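You operate a simulated robot arm through the tools that you are given. There is no shell and no other tool.

You run a simulated robot arm. Do the job below in one go: nothing can be reset, and whatever is moved stays where it is left.

JOB
Put things in order on the top of the test bench. At the end: the silver peg stands where the brass block stood; the black round brush is on the tiny cream bobbin; the orange clip from the top of the test bench stands on top of the grey spool; the green brush stands where the orange clip stood; the brass block from the top of the test bench stands where the green brush stood; whatever was shut is shut again. Leave all else as you found it, and nothing knocked over.

Only the result counts: the job must be done as asked and must still hold three seconds after the hand-in. Knocking over, shifting, dropping, spilling or breaking anything else fails it.

ROBOT AND FRAMES
A 7-joint arm with a two-finger parallel gripper, fixed in place. Base frame: the origin is at the foot of the arm, x ahead of it, y to its left, z up; the work surface is at about z = 0. Units: m, rad, N and s.
With the tool pointing down near the work surface it reaches from about 0.22 to 0.58 m from the base axis. Its first joint turns from -1.152 to 1.152 rad. Payload 2.5 kg.
The TCP is the grasp point between the finger pads, 0.023 m short of the fingertips. In the tool frame z runs along the fingers and y along their closing line. The gripper opens to 0.094 m. The fingers are 0.038 m wide and 0.01 m thick; the gripper's body (0.054 by 0.096 m) begins 0.039 m behind the TCP.
Orientation is told as [roll, pitch, yaw] about the base's x, y, z axes, in that order, counted from this pose: with the fingers straight down and closing along the base's y, the tool's x points along the base's -x, its y along +y and its z along -z.

CONTROLS
- The arm moves only by the tool move_arm. Its argument "increments" is a list of rows, each a list of 3 entries, a list of its own where there are three numbers: the opening, from 0 (shut) to 1 (fully open), then the shift along the tool's x, y, z in units of 25 mm (1.0 is 25 mm), then the turn, a rotation vector about the tool's x, y, z in units of 8 degrees (1.0 is 8 degrees). In form: [[hand, [tx, ty, tz], [ax, ay, az]], ...]. A call has 1 to 20 rows; each row shifts and turns the commanded pose from where the row before left it, along the tool's axes as they then stand. A call with a number of a shift or a turn outside -1 to 1 is refused whole. A row lasts 0.2 s, in which the tool goes at most 0.05 m and 0.15 rad; a call with a longer step from one row to the next is refused whole, and so is a gripper value outside its range. Where a pose cannot be reached the arm comes as near as it can. A force on the tool above 40 N (or 10 N above the force at the start of the call, whichever is more), or a blocked arm, ends the call early, and 0.2 s more pass. The fingers move at their own pace (about 0.108 m/s each) and stop on an object; they squeeze with about 37 N. The grip force told is the motor's: it shows also when the fingers shut on nothing. Time passes only in rows, and 0.2 s behind the last, so rows that do not move let the fingers close. It gives the time, the measured TCP pose, the force on the tool (base axes), the opening and the grip force at its end, in the units of the frame above (readings bear some noise), with the torque about the TCP (base axes, N m) and any sound that the robot's microphone picked up.
- Cameras (640 x 400 px; columns grow to the right, rows downward): "scene" is fixed at [0.1103, -0.3987, 0.5602]; the picture's right is [0.93, -0.37, 0.00], its down [-0.15, -0.37, -0.92] and it looks along [0.34, 0.85, -0.40] (base axes); focal length 309 px, centre (320, 200). "wrist" rides on the gripper at [0.086, 0.016, -0.074] in the tool frame; the picture's right is [-0.18, 0.98, 0.00], its down [-0.58, -0.11, -0.81] and it looks along [-0.79, -0.15, 0.59] (tool axes); focal length 243 px, centre (320, 200). There is no depth. A picture from a camera that has moved, and an enlarged one, comes with that camera's place and axes in the base frame and with its lens. The place of the scene camera against the robot may be out by one fixed shift of up to 0.012 m in any direction.
- capture(camera): a new picture of that camera. No time passes.
- close_up(camera, box): a new picture of the part [left, top, right, bottom] of that camera's present view, enlarged. No time passes.
- job_done(): hands the job in; it is judged then, once.

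Places have to be worked out from the pictures, the camera data and where the tool is seen. Open the gripper and draw the arm clear of the work before you hand the job in, unless the task says otherwise.

The tools are called after "Request:" by a JSON object that holds its "op" and its "data". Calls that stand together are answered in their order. move_arm: Moves the arm, as the interface text tells. Its arguments: {"type":"object","properties":{"increments":{"type":"array","items":{"type":"array"}}},"required":["increments"]} The other tools are called the same way: capture (camera) takes a picture; close_up (camera, box) takes an enlarged picture of a part of a camera's view; job_done () hands the job in.

At the start:

```text
t: 0.0
ee_pos: [0.2228, 0.2294, 0.3861]
ee_rot: [0.0, 0.001, 0.0]
contact_force: [0.5, 0.1, 0.0]
torque: [-0.03, 0.01, 0.01]
gripper_width: 0.0941
grasp_force: 0.0
```

scene: 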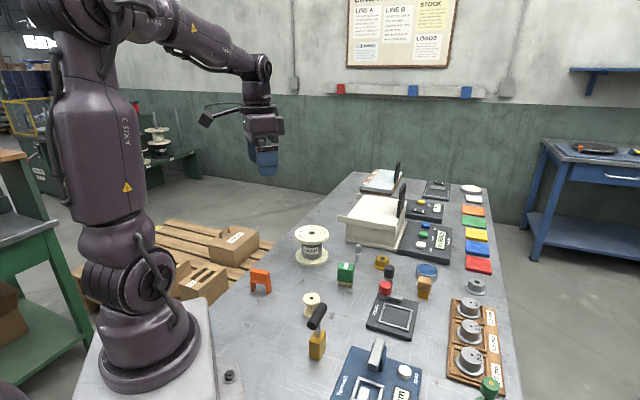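
wrist: 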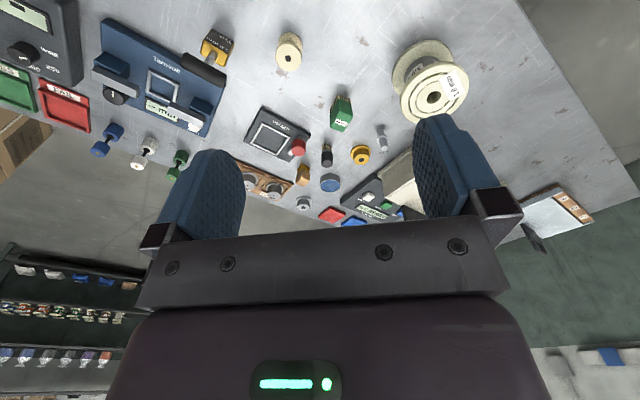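

I'll start by looking closely at the bench before moving anything. The scene shows spools, an orange clip, a green block or brush, and small items near the middle.

Request:
{"op": "close_up", "data": {"camera": "scene", "box": [230, 210, 390, 310]}}

Request:
{"op": "close_up", "data": {"camera": "scene", "box": [340, 230, 500, 330]}}

Request:
{"op": "close_up", "data": {"camera": "scene", "box": [280, 280, 472, 400]}}

Request:
{"op": "close_up", "data": {"camera": "scene", "box": [330, 155, 490, 255]}}

Request:
{"op": "close_up", "data": {"camera": "wrist", "box": [220, 80, 420, 205]}}

Request:
{"op": "close_up", "data": {"camera": "wrist", "box": [80, 0, 320, 150]}}

```text
4.00 times, centred on (310, 260) of scene
camera zoom: at [0.1103, -0.3987, 0.5602], right [0.93, -0.37, 0.0], down [-0.15, -0.37, -0.92], along [0.34, 0.85, -0.4], focal length 1236 px, centre (360, -40)
```

zoom: 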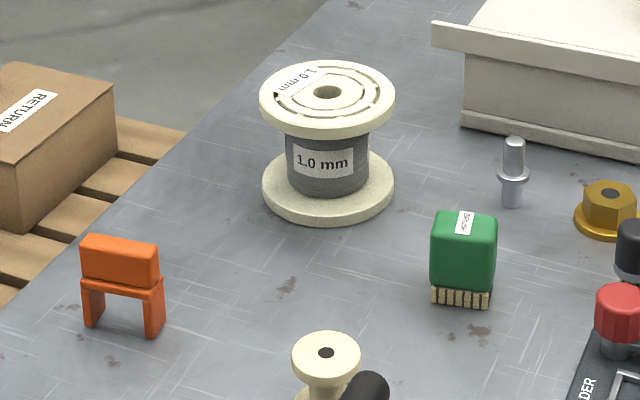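

```text
4.00 times, centred on (420, 280) of scene
camera zoom: at [0.1103, -0.3987, 0.5602], right [0.93, -0.37, 0.0], down [-0.15, -0.37, -0.92], along [0.34, 0.85, -0.4], focal length 1236 px, centre (-80, -120)
```

zoom: 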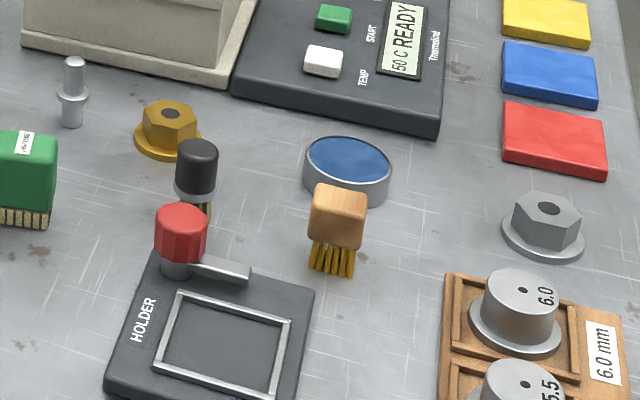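

```text
3.33 times, centred on (376, 340) of scene
camera zoom: at [0.1103, -0.3987, 0.5602], right [0.93, -0.37, 0.0], down [-0.15, -0.37, -0.92], along [0.34, 0.85, -0.4], focal length 1030 px, centre (133, -267)
```

zoom: 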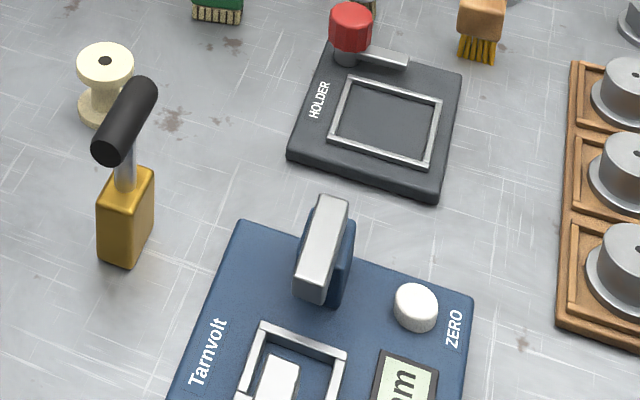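

```text
4.00 times, centred on (410, 205) of scene
camera zoom: at [0.1103, -0.3987, 0.5602], right [0.93, -0.37, 0.0], down [-0.15, -0.37, -0.92], along [0.34, 0.85, -0.4], focal length 1236 px, centre (-40, 180)
```

zoom: 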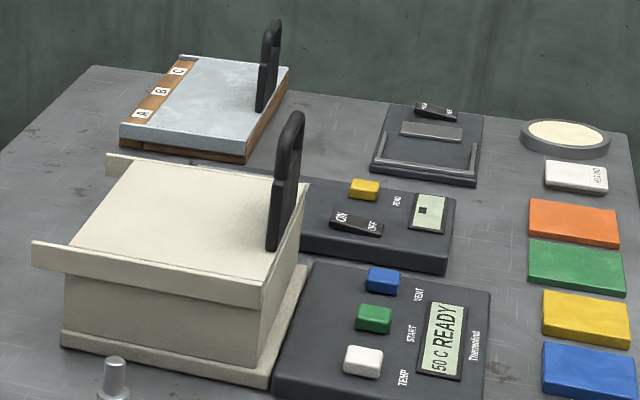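

```text
3.20 times, centred on (320, 142) of wrist
camera zoom: at [0.1351, 0.246, 0.4614], right [0.18, 0.98, 0.0], down [0.58, -0.11, 0.81], along [0.79, -0.15, -0.59], focal length 776 px, centre (320, 384)
```

zoom: 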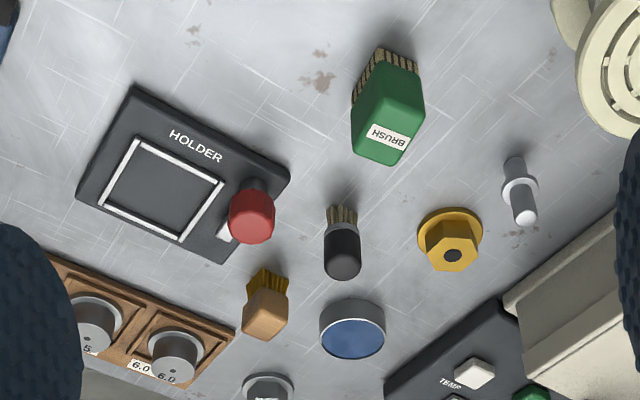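

```text
2.67 times, centred on (200, 75) of wrist
camera zoom: at [0.1351, 0.246, 0.4614], right [0.18, 0.98, 0.0], down [0.58, -0.11, 0.81], along [0.79, -0.15, -0.59], focal length 647 px, centre (640, 533)
```

zoom: 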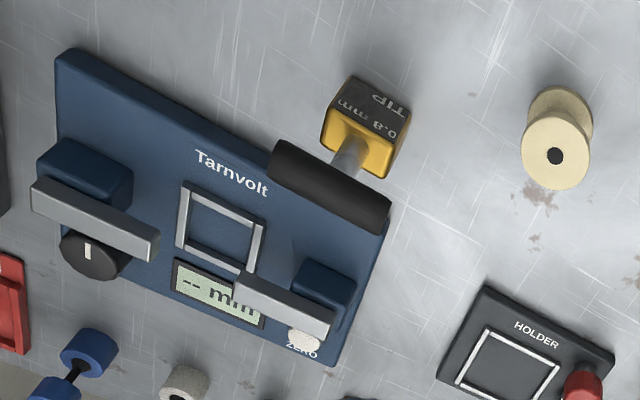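

Targets identified. From the scene camera I put the clip near (0.20, 0.28), green brush (0.43, 0.23), brass block with handle (0.28, 0.04), cream bobbin (0.30, 0.155), grey spool (0.39, 0.38), silver peg (0.515, 0.315) and black brush (0.54, 0.185). I'll hover over the orange clip first to measure it with the wrist camera.

Request:
{"op": "move_arm", "data": {"increments": [[1, [0.13, 0.33, 0.85], [0, 0, 0]], [1, [0.13, 0.33, 0.85], [0, 0, 0]], [1, [0.13, 0.33, 0.85], [0, 0, 0]], [1, [0.13, 0.33, 0.85], [0, 0, 0]], [1, [0.13, 0.33, 0.85], [0, 0, 0]], [1, [0.13, 0.33, 0.85], [0, 0, 0]], [1, [0.13, 0.33, 0.85], [0, 0, 0]], [1, [0, 0, 0], [0, 0, 0]]]}}

```text
t: 1.8
ee_pos: [0.2011, 0.2881, 0.2382]
ee_rot: [0.001, -0.001, 0.0]
contact_force: [-0.1, 0.4, 0.1]
torque: [0.03, 0.04, -0.01]
gripper_width: 0.094
grasp_force: 0.2
```

The arm got to the hover pose with no contact. I'll look through both cameras.

Request:
{"op": "capture", "data": {"camera": "wrist"}}

Request:
{"op": "capture", "data": {"camera": "scene"}}

```text
taken
camera wrist: at [0.1124, 0.3037, 0.3132], right [0.18, 0.98, 0.0], down [0.58, -0.11, 0.81], along [0.79, -0.15, -0.59], focal length 243 px, centre (320, 200)
```

wrist: 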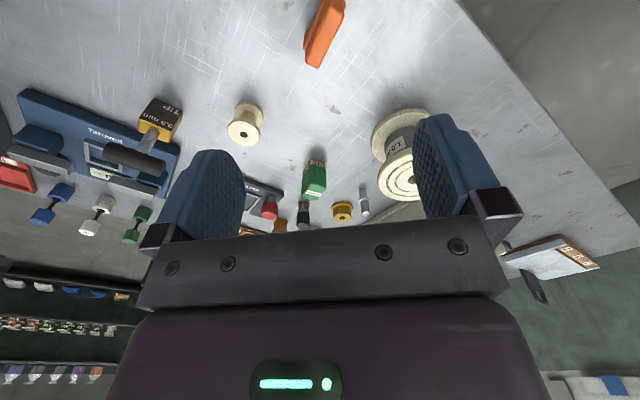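

```text
taken
```

scene: 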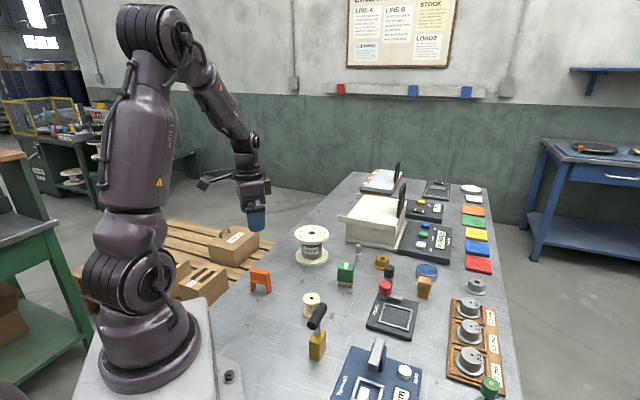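

The clip is visible near the top of the wrist view. I'll enlarge it to measure its pose.

Request:
{"op": "close_up", "data": {"camera": "wrist", "box": [270, 0, 382, 70]}}

Request:
{"op": "close_up", "data": {"camera": "wrist", "box": [220, 90, 460, 240]}}

Request:
{"op": "close_up", "data": {"camera": "wrist", "box": [90, 80, 282, 200]}}

```text
5.71 times, centred on (326, 35) of wrist
camera zoom: at [0.1124, 0.3037, 0.3132], right [0.18, 0.98, 0.0], down [0.58, -0.11, 0.81], along [0.79, -0.15, -0.59], focal length 1386 px, centre (286, 1143)
```

zoom: 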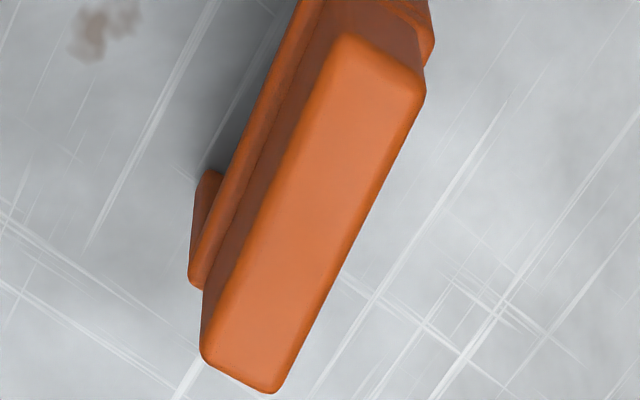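

```text
2.67 times, centred on (340, 165) of wrist
camera zoom: at [0.1124, 0.3037, 0.3132], right [0.18, 0.98, 0.0], down [0.58, -0.11, 0.81], along [0.79, -0.15, -0.59], focal length 647 px, centre (267, 293)
```

zoom: 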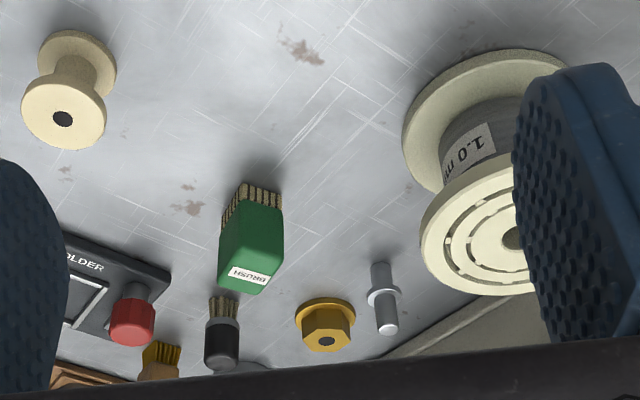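

```text
3.33 times, centred on (186, 140) of wrist
camera zoom: at [0.1124, 0.3037, 0.3132], right [0.18, 0.98, 0.0], down [0.58, -0.11, 0.81], along [0.79, -0.15, -0.59], focal length 809 px, centre (767, 400)
```

zoom: 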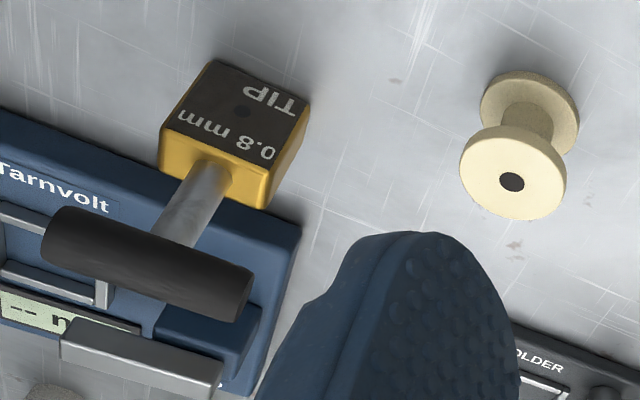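

The clip's top is at about (0.206, 0.290, 0.06), with its long axis at about -38° in base yaw. I'll turn the hand so it closes across the clip's thickness, drop to a closer hover and look again.

Request:
{"op": "move_arm", "data": {"increments": [[1, [-0.18, 0.06, 0.6], [0, 0, 0.95]], [1, [0, 0, 0.6], [0, 0, 0.95]], [1, [0, 0, 0.6], [0, 0, 0.95]], [1, [0, 0, 0.6], [0, 0, 0.95]], [1, [0, 0, 0.6], [0, 0, 0.95]], [1, [0, 0, 0], [0, 0, 0]], [1, [0, 0, 0], [0, 0, 0]]]}}

Request:
{"op": "capture", "data": {"camera": "wrist"}}

Request:
{"op": "close_up", "data": {"camera": "scene", "box": [190, 150, 350, 300]}}

```text
t: 3.4
ee_pos: [0.2054, 0.2893, 0.1622]
ee_rot: [0.001, 0.001, -0.664]
contact_force: [0.1, 0.3, 0.1]
torque: [-0.04, 0.02, 0.0]
gripper_width: 0.0941
grasp_force: 0.1
```

```text
taken
camera wrist: at [0.1456, 0.3552, 0.2376], right [0.75, 0.66, 0.0], down [0.39, -0.44, 0.81], along [0.53, -0.61, -0.59], focal length 243 px, centre (320, 200)
```

wrist: 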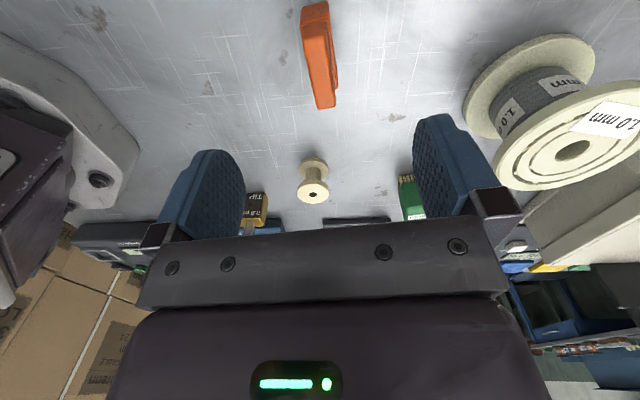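

```text
2.67 times, centred on (270, 225) of scene
camera zoom: at [0.1103, -0.3987, 0.5602], right [0.93, -0.37, 0.0], down [-0.15, -0.37, -0.92], along [0.34, 0.85, -0.4], focal length 824 px, centre (453, 133)
```

zoom: 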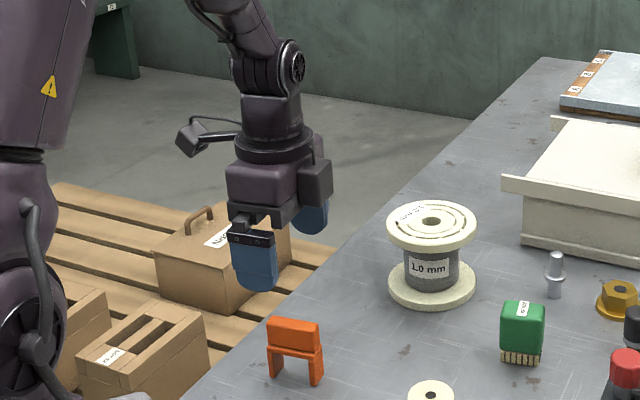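

The clip's long axis now runs nearly vertical in the wrist view. I'll enlarge it to refine the alignment.

Request:
{"op": "close_up", "data": {"camera": "wrist", "box": [230, 0, 422, 120]}}

```text
3.33 times, centred on (326, 60) of wrist
camera zoom: at [0.1456, 0.3552, 0.2376], right [0.75, 0.66, 0.0], down [0.39, -0.44, 0.81], along [0.53, -0.61, -0.59], focal length 809 px, centre (300, 667)
```

zoom: 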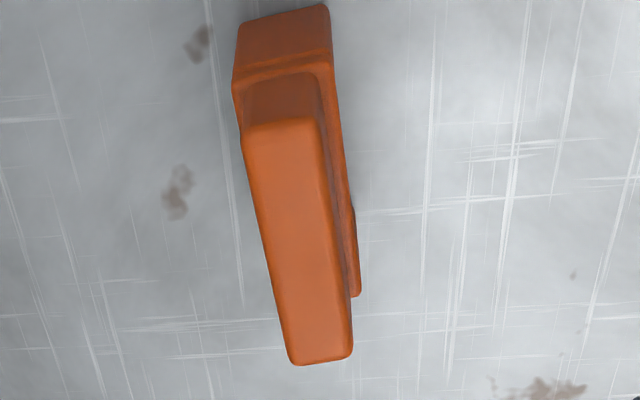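

By stereo the clip's top is at z≈0.061 and its centre at (0.205, 0.289), directly under the TCP. I'll go down to TCP z≈0.062 so the fingertips stay above the ledge, then close.

Request:
{"op": "move_arm", "data": {"increments": [[1, [0, 0, 0.8], [0, 0, 0]], [1, [0, 0, 0.8], [0, 0, 0]], [1, [0, 0, 0.8], [0, 0, 0]], [1, [0, 0, 0.8], [0, 0, 0]], [1, [0, 0, 0.8], [0, 0, 0]], [1, [0, 0, 0], [0, 0, 0]]]}}

Request:
{"op": "close_up", "data": {"camera": "wrist", "box": [160, 60, 480, 260]}}

Request:
{"op": "close_up", "data": {"camera": "scene", "box": [200, 210, 328, 310]}}

```text
t: 4.8
ee_pos: [0.2057, 0.2884, 0.0623]
ee_rot: [0.001, 0.0, -0.663]
contact_force: [0.2, 0.3, 0.0]
torque: [-0.01, 0.03, -0.01]
gripper_width: 0.094
grasp_force: 0.1
```

```text
2.00 times, centred on (320, 160) of wrist
camera zoom: at [0.1456, 0.3548, 0.1379], right [0.75, 0.66, 0.0], down [0.39, -0.44, 0.81], along [0.53, -0.6, -0.59], focal length 485 px, centre (320, 280)
```

zoom: 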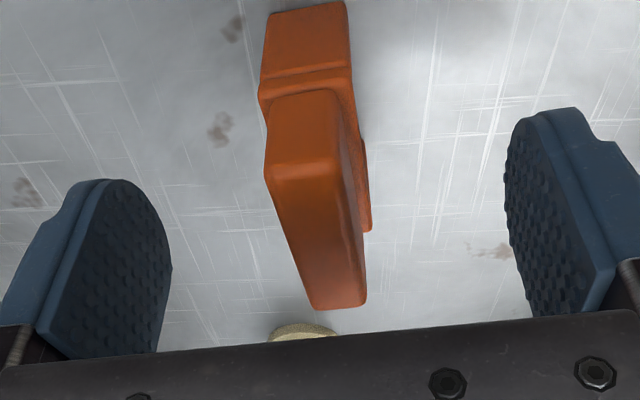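

```text
4.00 times, centred on (264, 260) of scene
camera zoom: at [0.1103, -0.3987, 0.5602], right [0.93, -0.37, 0.0], down [-0.15, -0.37, -0.92], along [0.34, 0.85, -0.4], focal length 1236 px, centre (544, -40)
```

zoom: 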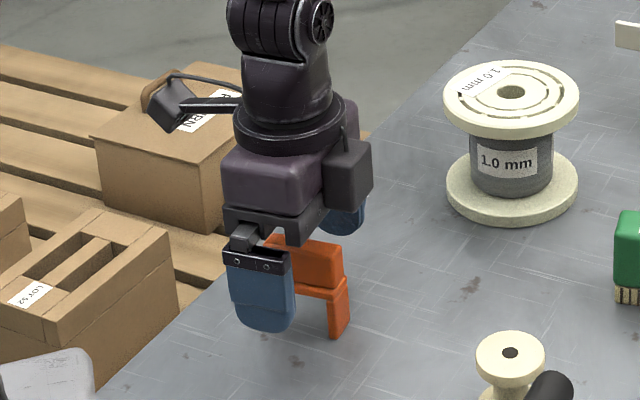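

The clip is centred between the pads, so I'll close on it.

Request:
{"op": "move_arm", "data": {"increments": [[0, [0, 0, 0], [0, 0, 0]], [0, [0, 0, 0], [0, 0, 0]], [0, [0, 0, 0], [0, 0, 0]], [0, [0, 0, 0], [0, 0, 0]]]}}

Request:
{"op": "close_up", "data": {"camera": "wrist", "box": [160, 60, 480, 260]}}

Request:
{"op": "close_up", "data": {"camera": "scene", "box": [200, 210, 328, 310]}}

```text
t: 5.8
ee_pos: [0.2044, 0.2892, 0.0629]
ee_rot: [0.001, 0.001, -0.662]
contact_force: [1.1, 0.6, -0.8]
torque: [-0.01, -0.04, -0.01]
gripper_width: 0.0148
grasp_force: 36.7
```

```text
2.00 times, centred on (320, 160) of wrist
camera zoom: at [0.1455, 0.3548, 0.1382], right [0.75, 0.66, 0.0], down [0.39, -0.44, 0.81], along [0.53, -0.6, -0.59], focal length 485 px, centre (320, 280)
```

zoom: 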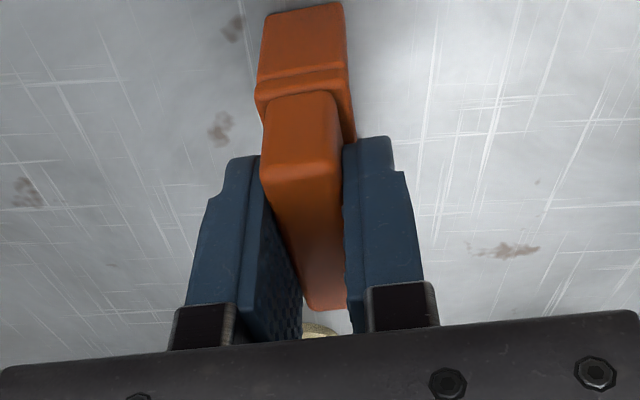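

```text
4.00 times, centred on (264, 260) of scene
camera zoom: at [0.1103, -0.3987, 0.5602], right [0.93, -0.37, 0.0], down [-0.15, -0.37, -0.92], along [0.34, 0.85, -0.4], focal length 1236 px, centre (544, -40)
```

zoom: 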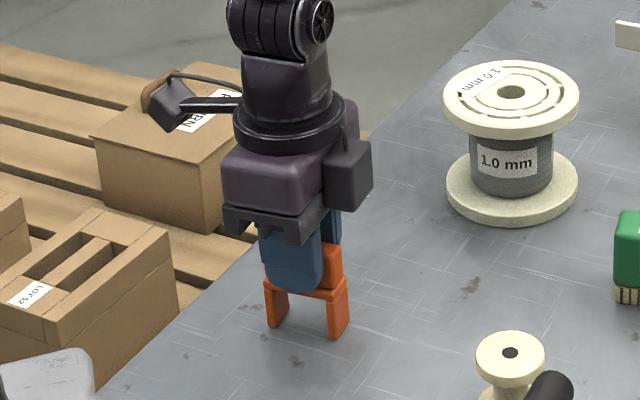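

The clip is held, 14.8 mm wide. Its original spot is (0.205, 0.289). Triangulation puts the spool's top centre at about (0.387, 0.389, 0.090), so I'll lift and carry the clip above it.

Request:
{"op": "move_arm", "data": {"increments": [[0, [0, 0, -0.5], [0, 0, 0]], [0, [0, 0, -1], [0, 0, 0]], [0, [0, 0, -1], [0, 0, 0]], [0, [0, 0, -1], [0, 0, 0]], [0, [0, 0, -1], [0, 0, 0]], [0, [0, 0, -1], [0, 0, 0]], [0, [0, 0, -1], [0, 0, 0]], [0, [0, 0, -0.7], [0, 0, 0]], [0, [-0.41, 0.95, 0], [0, 0, 0]], [0, [-0.41, 0.95, 0], [0, 0, 0]], [0, [-0.41, 0.95, 0], [0, 0, 0]], [0, [-0.41, 0.95, 0], [0, 0, 0]], [0, [-0.41, 0.95, 0], [0, 0, 0]], [0, [-0.41, 0.95, 0], [0, 0, 0]], [0, [-0.41, 0.95, 0], [0, 0, 0]], [0, [-0.41, 0.95, 0], [0, 0, 0]], [0, [0, 0, 0], [0, 0, 0]]]}}

Request:
{"op": "capture", "data": {"camera": "wrist"}}

Request:
{"op": "capture", "data": {"camera": "scene"}}

```text
t: 9.4
ee_pos: [0.3875, 0.3888, 0.2412]
ee_rot: [-0.002, 0.002, -0.664]
contact_force: [-1.2, 0.1, -0.8]
torque: [0.0, 0.02, 0.01]
gripper_width: 0.0148
grasp_force: 36.8
```

```text
taken
camera wrist: at [0.3275, 0.4544, 0.3177], right [0.75, 0.66, 0.0], down [0.39, -0.44, 0.81], along [0.53, -0.61, -0.59], focal length 243 px, centre (320, 200)
```

wrist: 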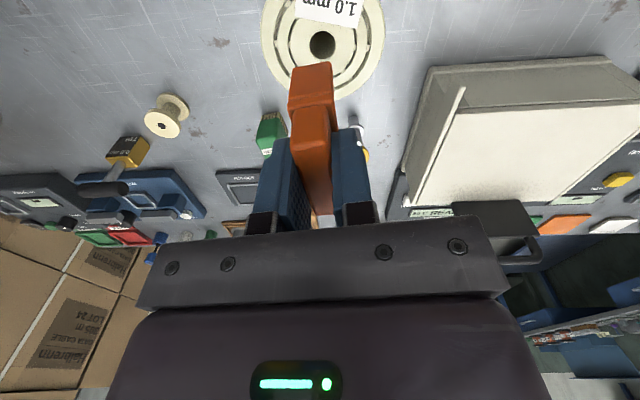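

```text
taken
```

scene: 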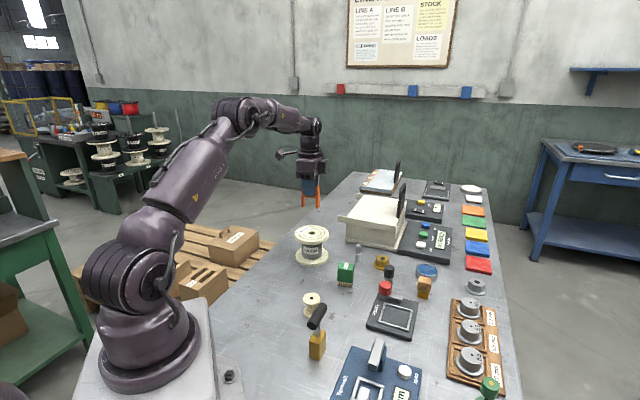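

The spool hole is within about 1.5 mm of the TCP axis. I'll lower the clip to just above the spool top.

Request:
{"op": "move_arm", "data": {"increments": [[0, [0, 0, 0.8], [0, 0, 0]], [0, [0, 0, 0.8], [0, 0, 0]], [0, [0, 0, 0.8], [0, 0, 0]], [0, [0, 0, 0.6], [0, 0, 0]], [0, [0, 0, 0.3], [0, 0, 0]], [0, [0, 0, 0], [0, 0, 0]]]}}

Request:
{"op": "close_up", "data": {"camera": "scene", "box": [260, 170, 388, 280]}}

Request:
{"op": "capture", "data": {"camera": "wrist"}}

```text
t: 10.8
ee_pos: [0.3864, 0.388, 0.1602]
ee_rot: [0.0, 0.0, -0.664]
contact_force: [0.3, 0.0, -0.5]
torque: [0.0, -0.03, -0.01]
gripper_width: 0.0148
grasp_force: 37.0
```

```text
3.64 times, centred on (324, 225) of scene
camera zoom: at [0.1103, -0.3987, 0.5602], right [0.93, -0.37, 0.0], down [-0.15, -0.37, -0.92], along [0.34, 0.85, -0.4], focal length 1124 px, centre (306, 109)
```

zoom: 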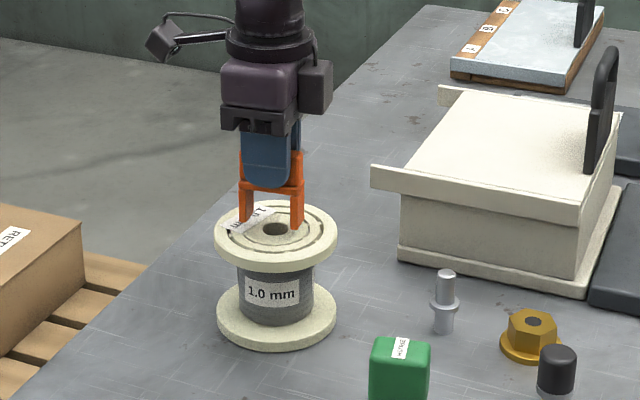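

```text
taken
camera wrist: at [0.327, 0.4547, 0.2355], right [0.75, 0.66, 0.0], down [0.39, -0.44, 0.81], along [0.53, -0.6, -0.59], focal length 243 px, centre (320, 200)
```

wrist: 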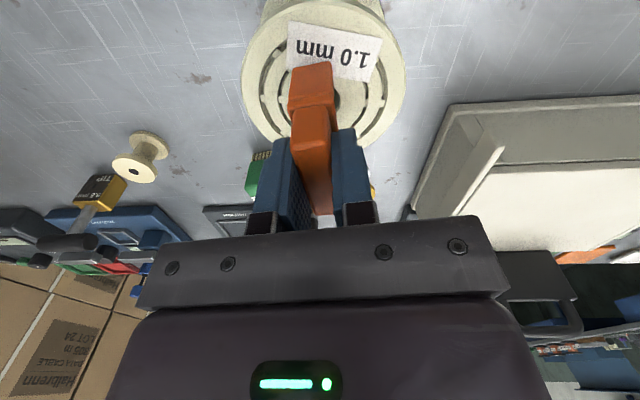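

The clip hovers about 7 mm above the flange. I'll lower it in small steps and watch the force.

Request:
{"op": "move_arm", "data": {"increments": [[0, [0, 0, 0.1], [0, 0, 0]], [0, [0, 0, 0.08], [0, 0, 0]], [0, [0, 0, 0.04], [0, 0, 0]], [0, [0, 0, 0], [0, 0, 0]]]}}

Request:
{"op": "close_up", "data": {"camera": "scene", "box": [270, 190, 350, 260]}}

```text
t: 11.8
ee_pos: [0.3861, 0.3875, 0.1544]
ee_rot: [0.001, 0.0, -0.663]
contact_force: [0.0, 0.0, 0.2]
torque: [-0.01, 0.01, 0.01]
gripper_width: 0.0149
grasp_force: 36.7
```

```text
5.71 times, centred on (310, 225) of scene
camera zoom: at [0.1103, -0.3987, 0.5602], right [0.93, -0.37, 0.0], down [-0.15, -0.37, -0.92], along [0.34, 0.85, -0.4], focal length 1766 px, centre (377, 57)
```

zoom: 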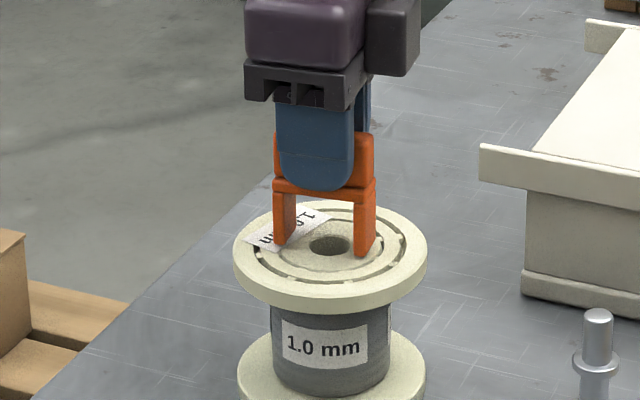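

No contact is felt yet, and the feet sit evenly around the hole. I'll keep lowering in 1 mm steps.

Request:
{"op": "move_arm", "data": {"increments": [[0, [0, 0, 0.04], [0, 0, 0]], [0, [0, 0, 0.04], [0, 0, 0]], [0, [0, 0, 0], [0, 0, 0]]]}}

```text
t: 12.6
ee_pos: [0.3869, 0.3883, 0.1544]
ee_rot: [0.001, 0.0, -0.661]
contact_force: [-0.4, 0.5, 0.0]
torque: [0.02, 0.0, -0.01]
gripper_width: 0.0151
grasp_force: 37.4
```

Request:
{"op": "move_arm", "data": {"increments": [[0, [0, 0, 0.04], [0, 0, 0]], [0, [0, 0, 0.04], [0, 0, 0]], [0, [0, 0, 0], [0, 0, 0]]]}}

```text
t: 13.4
ee_pos: [0.388, 0.3903, 0.1528]
ee_rot: [0.003, 0.001, -0.662]
contact_force: [-3.1, -4.8, 19.0]
torque: [-0.19, 0.25, -0.01]
gripper_width: 0.0148
grasp_force: 37.1
```

Contact registered at 19 N, so the clip is on the flange. I'll back off about 1 mm to relax the push and then release gently, part way.

Request:
{"op": "move_arm", "data": {"increments": [[0, [0, 0, -0.05], [0, 0, 0]], [0, [0, 0, 0], [0, 0, 0]]]}}

Request:
{"op": "close_up", "data": {"camera": "scene", "box": [270, 190, 350, 260]}}

```text
t: 14.0
ee_pos: [0.3873, 0.3889, 0.1535]
ee_rot: [0.004, -0.001, -0.664]
contact_force: [1.7, 1.6, 14.9]
torque: [0.05, -0.06, 0.0]
gripper_width: 0.0149
grasp_force: 37.3
```

```text
5.71 times, centred on (310, 225) of scene
camera zoom: at [0.1103, -0.3987, 0.5601], right [0.93, -0.37, 0.0], down [-0.15, -0.37, -0.92], along [0.34, 0.85, -0.4], focal length 1766 px, centre (377, 57)
```

zoom: 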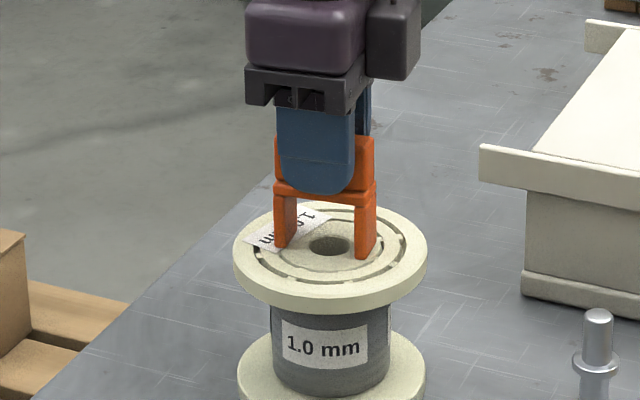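

Request:
{"op": "move_arm", "data": {"increments": [[0, [0, 0, -0.02], [0, 0, 0]], [0.4, [0, 0, 0], [0, 0, 0]], [0.6, [0, 0, 0], [0, 0, 0]], [0.6, [0, 0, -0.3], [0, 0, 0]], [0.6, [0, 0, -0.6], [0, 0, 0]], [0.6, [0, 0, -1], [0, 0, 0]], [0.6, [0, 0, -1], [0, 0, 0]], [0.6, [0, 0, -1], [0, 0, 0]], [1, [0, 0, 0], [0, 0, 0]]]}}

Request:
{"op": "close_up", "data": {"camera": "scene", "box": [270, 190, 350, 260]}}

Request:
{"op": "capture", "data": {"camera": "wrist"}}

```text
t: 16.0
ee_pos: [0.3864, 0.3875, 0.2512]
ee_rot: [-0.001, -0.001, -0.664]
contact_force: [0.5, 0.1, -0.3]
torque: [-0.01, 0.0, 0.03]
gripper_width: 0.0939
grasp_force: 0.1
```

```text
5.71 times, centred on (310, 225) of scene
camera zoom: at [0.1103, -0.3987, 0.5602], right [0.93, -0.37, 0.0], down [-0.15, -0.37, -0.92], along [0.34, 0.85, -0.4], focal length 1766 px, centre (377, 57)
```

zoom: 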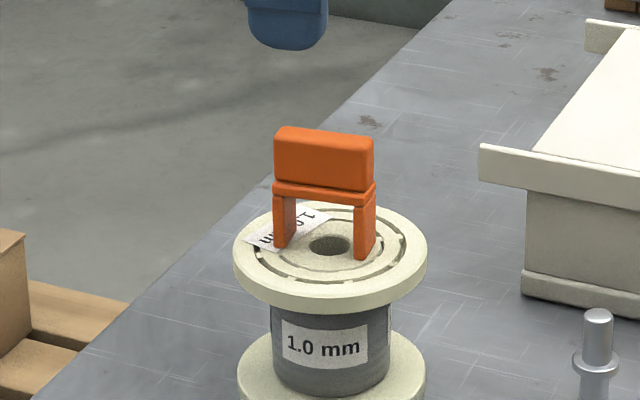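

```text
taken
camera wrist: at [0.3266, 0.4541, 0.326], right [0.75, 0.66, 0.0], down [0.39, -0.44, 0.81], along [0.53, -0.6, -0.59], focal length 243 px, centre (320, 200)
```

wrist: 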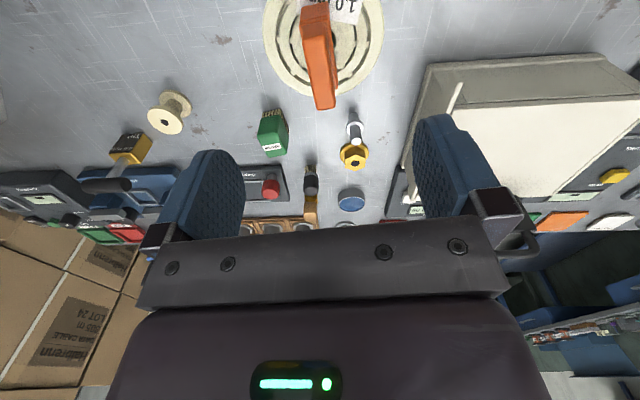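

The clip stands upright and centred on the grey spool. This pose also sees the green brush, peg and black brush, so I'll enlarge them for triangulation.

Request:
{"op": "close_up", "data": {"camera": "wrist", "box": [240, 90, 400, 190]}}

Request:
{"op": "close_up", "data": {"camera": "wrist", "box": [240, 140, 400, 240]}}

Request:
{"op": "close_up", "data": {"camera": "wrist", "box": [60, 80, 220, 180]}}

```text
4.00 times, centred on (320, 140) of wrist
camera zoom: at [0.3266, 0.4541, 0.326], right [0.75, 0.66, 0.0], down [0.39, -0.44, 0.81], along [0.53, -0.6, -0.59], focal length 970 px, centre (320, 440)
```

zoom: 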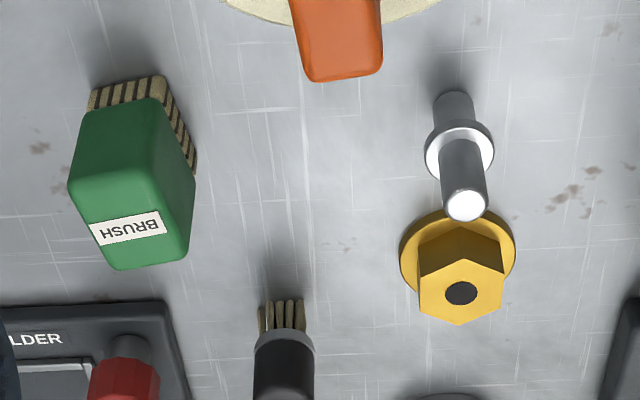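

```text
4.00 times, centred on (320, 190) of wrist
camera zoom: at [0.3266, 0.4541, 0.326], right [0.75, 0.66, 0.0], down [0.39, -0.44, 0.81], along [0.53, -0.6, -0.59], focal length 970 px, centre (320, 240)
```

zoom: 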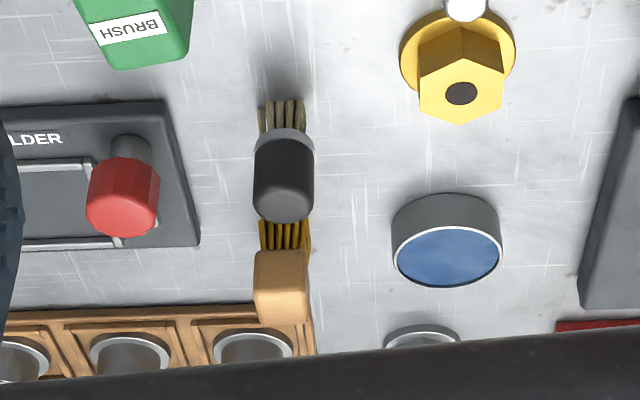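

```text
4.00 times, centred on (140, 130) of wrist
camera zoom: at [0.3266, 0.4541, 0.326], right [0.75, 0.66, 0.0], down [0.39, -0.44, 0.81], along [0.53, -0.6, -0.59], focal length 970 px, centre (1040, 480)
```

zoom: 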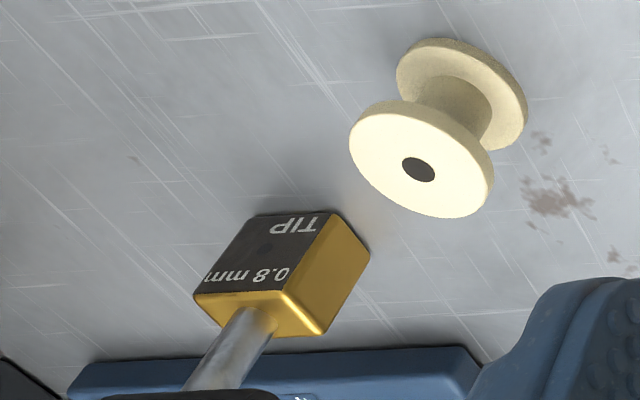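

The green brush's base centre comes out near (0.432, 0.230), with its long axis also at about -37°. I'll hover over it and check with the wrist camera.

Request:
{"op": "move_arm", "data": {"increments": [[1, [-0.887, -0.637, 0], [0, 0, 0]], [1, [-0.887, -0.637, 0], [0, 0, 0]], [1, [-0.887, -0.637, 0], [0, 0, 0]], [1, [-0.887, -0.637, 0], [0, 0, 0]], [1, [-0.887, -0.637, 0], [0, 0, 0]], [1, [-0.887, -0.637, 0], [0, 0, 0]], [1, [0, 0, 0.8], [0, 0, 0]], [1, [0, 0, 0.8], [0, 0, 0]], [1, [0, 0, 0.8], [0, 0, 0]], [1, [0, 0, 0], [0, 0, 0]], [1, [0, 0, 0], [0, 0, 0]]]}}

Request:
{"op": "capture", "data": {"camera": "wrist"}}

Request:
{"op": "close_up", "data": {"camera": "wrist", "box": [240, 0, 400, 100]}}

Request:
{"op": "capture", "data": {"camera": "scene"}}

```text
t: 18.4
ee_pos: [0.4327, 0.2321, 0.1897]
ee_rot: [-0.001, 0.0, -0.662]
contact_force: [0.3, 0.3, -0.1]
torque: [-0.01, 0.02, -0.02]
gripper_width: 0.0939
grasp_force: 0.1
```

```text
taken
camera wrist: at [0.3734, 0.2978, 0.2655], right [0.75, 0.66, 0.0], down [0.39, -0.44, 0.81], along [0.53, -0.6, -0.59], focal length 243 px, centre (320, 200)
```

wrist: 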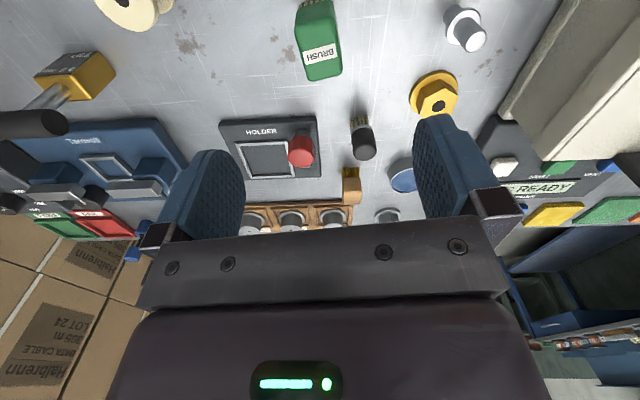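

```text
4.00 times, centred on (320, 50) of wrist
camera zoom: at [0.3734, 0.2978, 0.2655], right [0.75, 0.66, 0.0], down [0.39, -0.44, 0.81], along [0.53, -0.6, -0.59], focal length 970 px, centre (320, 800)
```

zoom: 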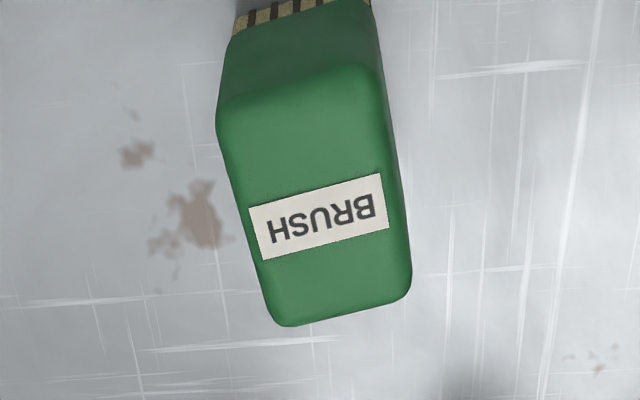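

```text
taken
```

scene: 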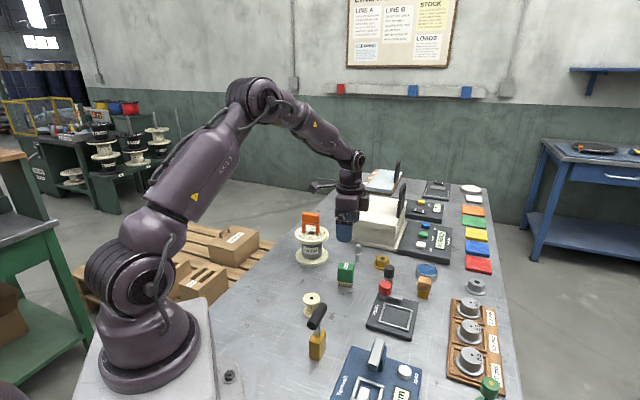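

The brush top is at z≈0.061 with its centre near (0.4305, 0.233), well aligned with the hand. I'll shift slightly, go down to TCP z≈0.045 and close.

Request:
{"op": "move_arm", "data": {"increments": [[1, [0.09, 0, 0.8], [0, 0, 0]], [1, [0, 0, 1], [0, 0, 0]], [1, [0, 0, 1], [0, 0, 0]], [1, [0, 0, 1], [0, 0, 0]], [1, [0, 0, 1], [0, 0, 0]], [1, [0, 0, 0.6], [0, 0, 0]], [1, [0, 0, 0.4], [0, 0, 0]], [1, [0, 0, 0], [0, 0, 0]]]}}

Request:
{"op": "capture", "data": {"camera": "wrist"}}

Request:
{"op": "close_up", "data": {"camera": "scene", "box": [280, 200, 408, 300]}}

```text
t: 20.2
ee_pos: [0.4301, 0.2322, 0.0461]
ee_rot: [0.0, -0.001, -0.662]
contact_force: [-0.8, -0.9, -0.1]
torque: [-0.01, 0.01, -0.01]
gripper_width: 0.0939
grasp_force: 0.0
```

```text
taken
camera wrist: at [0.3716, 0.2986, 0.1207], right [0.75, 0.66, 0.0], down [0.39, -0.44, 0.81], along [0.53, -0.6, -0.59], focal length 243 px, centre (320, 200)
```

wrist: 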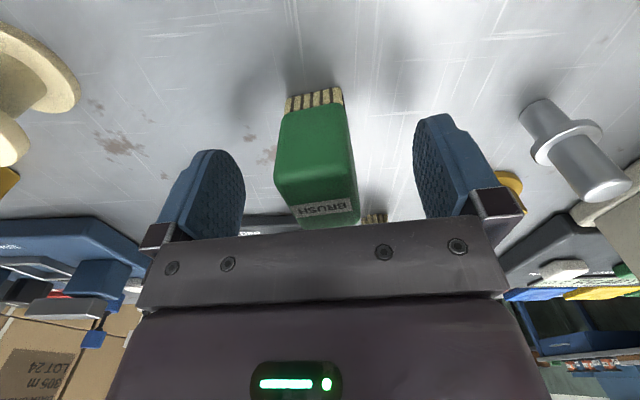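

```text
4.00 times, centred on (344, 250) of scene
camera zoom: at [0.1103, -0.3987, 0.5602], right [0.93, -0.37, 0.0], down [-0.15, -0.37, -0.92], along [0.34, 0.85, -0.4], focal length 1236 px, centre (224, 0)
```

zoom: 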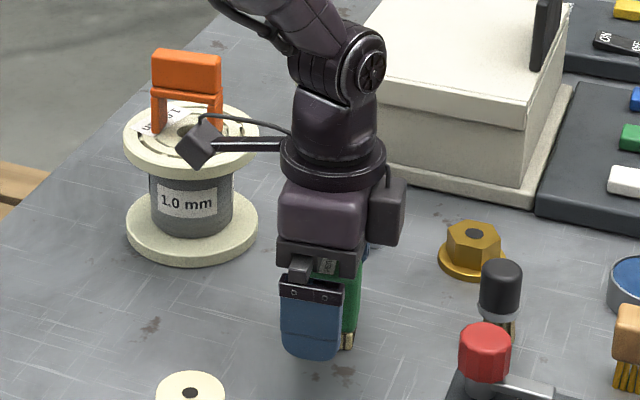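

The brush is centred between the pads, and the wrist camera keeps clear of the spool. I'll close on it.

Request:
{"op": "move_arm", "data": {"increments": [[0, [0, 0, 0], [0, 0, 0]], [0, [0, 0, 0], [0, 0, 0]], [0, [0, 0, 0], [0, 0, 0]], [0, [0, 0, 0], [0, 0, 0]]]}}

Request:
{"op": "capture", "data": {"camera": "wrist"}}

```text
t: 21.2
ee_pos: [0.4302, 0.2321, 0.046]
ee_rot: [0.0, 0.0, -0.663]
contact_force: [0.0, 0.2, 0.3]
torque: [0.0, -0.03, -0.02]
gripper_width: 0.0312
grasp_force: 37.2
```

```text
taken
camera wrist: at [0.3716, 0.2986, 0.1209], right [0.75, 0.66, 0.0], down [0.39, -0.44, 0.81], along [0.53, -0.6, -0.59], focal length 243 px, centre (320, 200)
```

wrist: 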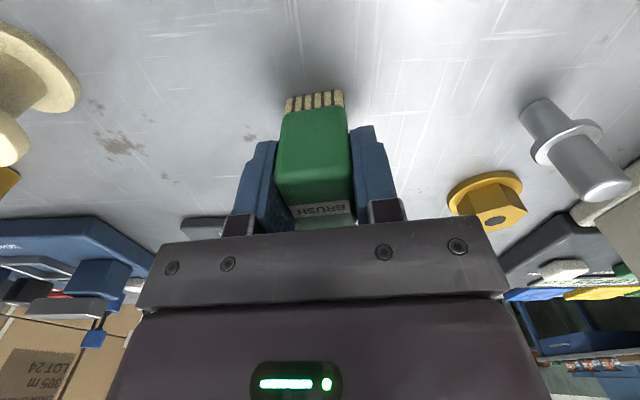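

The brush is held, 31 mm wide. I'll lift it, carry it to the clip's old spot at (0.205, 0.289) and check before lowering.

Request:
{"op": "move_arm", "data": {"increments": [[0, [0, 0, -0.5], [0, 0, 0]], [0, [0, 0, -1], [0, 0, 0]], [0, [0, 0, -1], [0, 0, 0]], [0, [0, 0, -1], [0, 0, 0]], [0, [0, 0, -0.5], [0, 0, 0]], [0, [0.943, -0.418, 0], [0, 0, 0]], [0, [0.943, -0.418, 0], [0, 0, 0]], [0, [0.943, -0.418, 0], [0, 0, 0]], [0, [0.943, -0.418, 0], [0, 0, 0]], [0, [0.943, -0.418, 0], [0, 0, 0]], [0, [0.943, -0.418, 0], [0, 0, 0]], [0, [0.943, -0.418, 0], [0, 0, 0]], [0, [0.943, -0.418, 0], [0, 0, 0]], [0, [0.943, -0.418, 0], [0, 0, 0]], [0, [0, 0, 0], [0, 0, 0]], [0, [0, 0, 0], [0, 0, 0]]]}}

Request:
{"op": "capture", "data": {"camera": "wrist"}}

Request:
{"op": "capture", "data": {"camera": "scene"}}

```text
t: 24.6
ee_pos: [0.206, 0.2899, 0.1449]
ee_rot: [0.0, 0.0, -0.664]
contact_force: [0.9, -0.7, 0.1]
torque: [-0.01, 0.02, 0.0]
gripper_width: 0.0001
grasp_force: 37.0
```

```text
taken
camera wrist: at [0.1469, 0.3562, 0.2205], right [0.75, 0.66, 0.0], down [0.39, -0.44, 0.81], along [0.53, -0.6, -0.59], focal length 243 px, centre (320, 200)
```

wrist: 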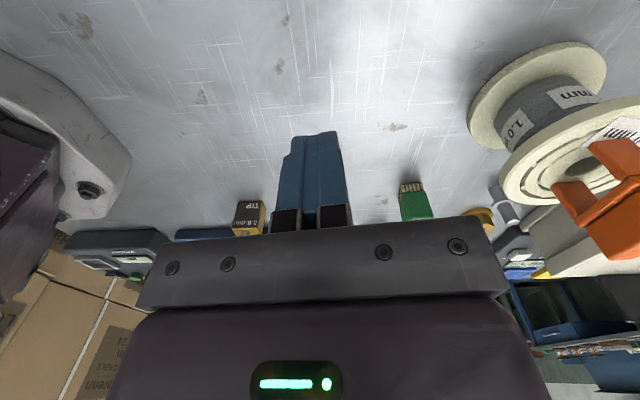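

```text
taken
```

scene: 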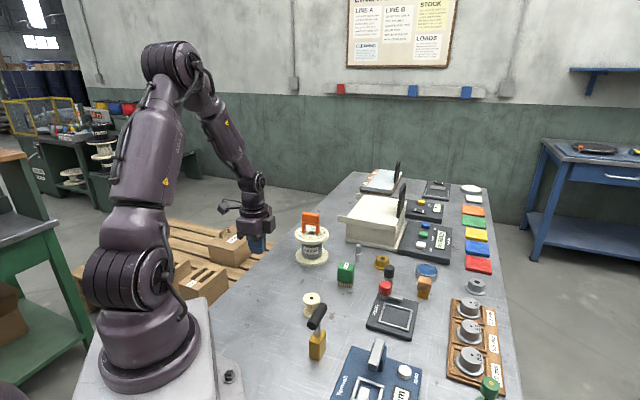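

The brush slipped out of the fingers during the lift and appears to be still standing at its place. I'll look closely at it before trying again.

Request:
{"op": "close_up", "data": {"camera": "scene", "box": [310, 240, 390, 300]}}

Request:
{"op": "close_up", "data": {"camera": "wrist", "box": [350, 150, 480, 240]}}

Request:
{"op": "close_up", "data": {"camera": "scene", "box": [220, 200, 380, 310]}}

```text
6.67 times, centred on (350, 270) of scene
camera zoom: at [0.1103, -0.3987, 0.5602], right [0.93, -0.37, 0.0], down [-0.15, -0.37, -0.92], along [0.34, 0.85, -0.4], focal length 2060 px, centre (120, -267)
```

zoom: 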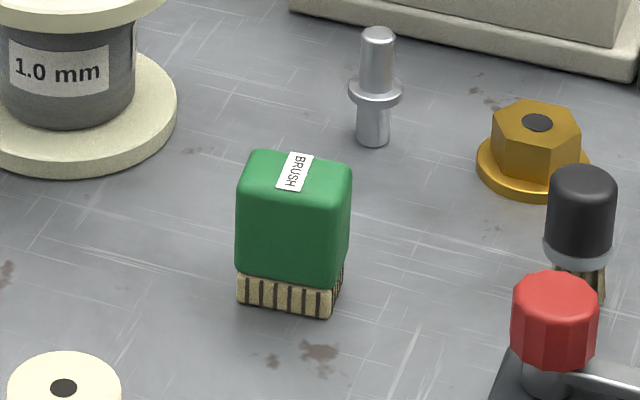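

```text
4.44 times, centred on (415, 195) of wrist
camera zoom: at [0.1469, 0.3562, 0.2205], right [0.75, 0.66, 0.0], down [0.39, -0.44, 0.81], along [0.53, -0.6, -0.59], focal length 1078 px, centre (-102, 222)
```

zoom: 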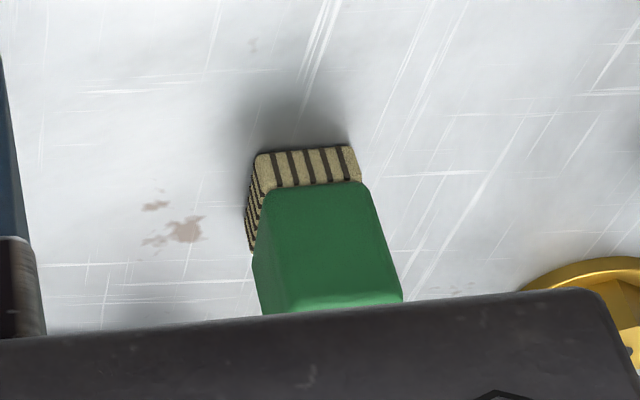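

```text
3.64 times, centred on (300, 255) of scene
camera zoom: at [0.1103, -0.3987, 0.5602], right [0.93, -0.37, 0.0], down [-0.15, -0.37, -0.92], along [0.34, 0.85, -0.4], focal length 1124 px, centre (393, 0)
```

zoom: 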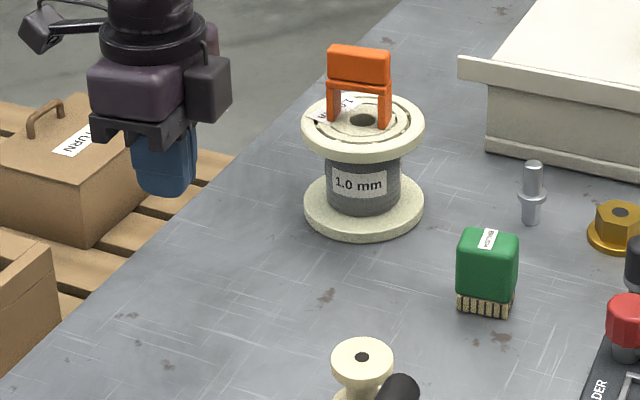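

The brush hasn't been displaced, so it simply slid out of the grip during the lift. I'll go back above it and measure again before regripping.

Request:
{"op": "move_arm", "data": {"increments": [[1, [0, 0, -0.4], [0, 0, 0]], [1, [-0.943, 0.418, -0.2], [0, 0, 0]], [1, [-0.943, 0.418, 0], [0, 0, 0]], [1, [-0.943, 0.418, 0], [0, 0, 0]], [1, [-0.943, 0.418, 0], [0, 0, 0]], [1, [-0.943, 0.418, 0], [0, 0, 0]], [1, [-0.943, 0.418, 0], [0, 0, 0]], [1, [-0.943, 0.418, 0], [0, 0, 0]], [1, [-0.943, 0.418, 0], [0, 0, 0]], [1, [-0.943, 0.418, 0], [0, 0, 0]], [1, [0, 0, 0], [0, 0, 0]], [1, [0, 0, 0], [0, 0, 0]]]}}

Request:
{"op": "close_up", "data": {"camera": "wrist", "box": [240, 0, 400, 100]}}

```text
t: 27.2
ee_pos: [0.4302, 0.2327, 0.159]
ee_rot: [-0.001, 0.001, -0.663]
contact_force: [-0.9, -0.4, 0.5]
torque: [0.01, -0.02, 0.0]
gripper_width: 0.094
grasp_force: 0.0
```

```text
4.00 times, centred on (320, 50) of wrist
camera zoom: at [0.3713, 0.2988, 0.2352], right [0.75, 0.66, 0.0], down [0.39, -0.44, 0.81], along [0.53, -0.6, -0.59], focal length 970 px, centre (320, 800)
```

zoom: 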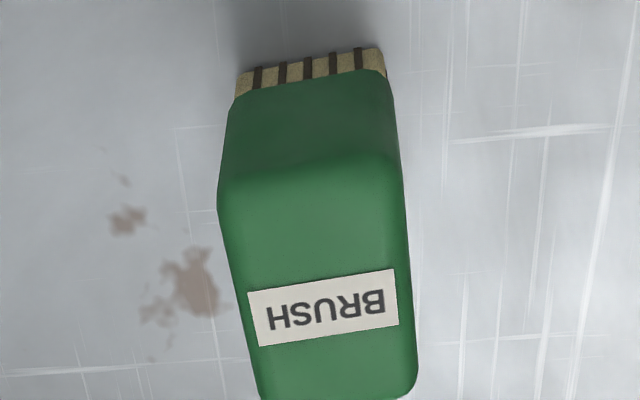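

The brush is exactly where it was (label centre at 0.4303, 0.233). I'll grip it deeper, with TCP at z≈0.036, and lift only a few millimetres at first to read the load.

Request:
{"op": "move_arm", "data": {"increments": [[1, [0, 0, 1], [0, 0, 0]], [1, [0, 0, 1], [0, 0, 0]], [1, [0, 0, 1], [0, 0, 0]], [1, [0, 0, 1], [0, 0, 0]], [1, [0, 0, 0.6], [0, 0, 0]], [1, [0, 0, 0.32], [0, 0, 0]], [1, [0, 0, 0], [0, 0, 0]], [0, [0, 0, 0], [0, 0, 0]], [0, [0, 0, 0], [0, 0, 0]], [0, [0, 0, 0], [0, 0, 0]], [0, [0, 0, 0], [0, 0, 0]], [0, [0, 0, 0], [0, 0, 0]]]}}

Request:
{"op": "capture", "data": {"camera": "wrist"}}

```text
t: 29.8
ee_pos: [0.4297, 0.2329, 0.038]
ee_rot: [0.002, 0.001, -0.663]
contact_force: [-0.3, -0.3, -0.3]
torque: [0.01, -0.03, 0.04]
gripper_width: 0.0318
grasp_force: 36.8
```

```text
taken
camera wrist: at [0.3717, 0.2986, 0.1125], right [0.75, 0.66, 0.0], down [0.39, -0.44, 0.81], along [0.53, -0.6, -0.59], focal length 243 px, centre (320, 200)
```

wrist: 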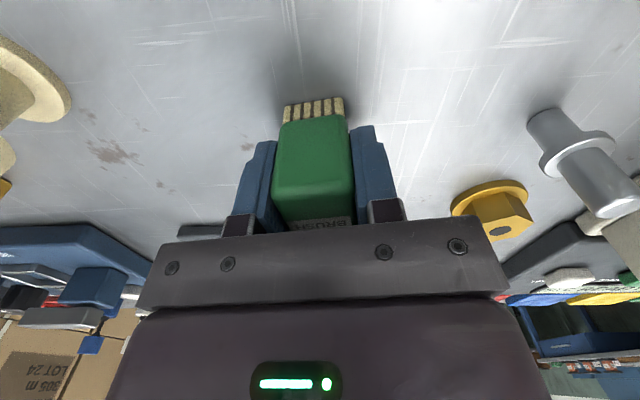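

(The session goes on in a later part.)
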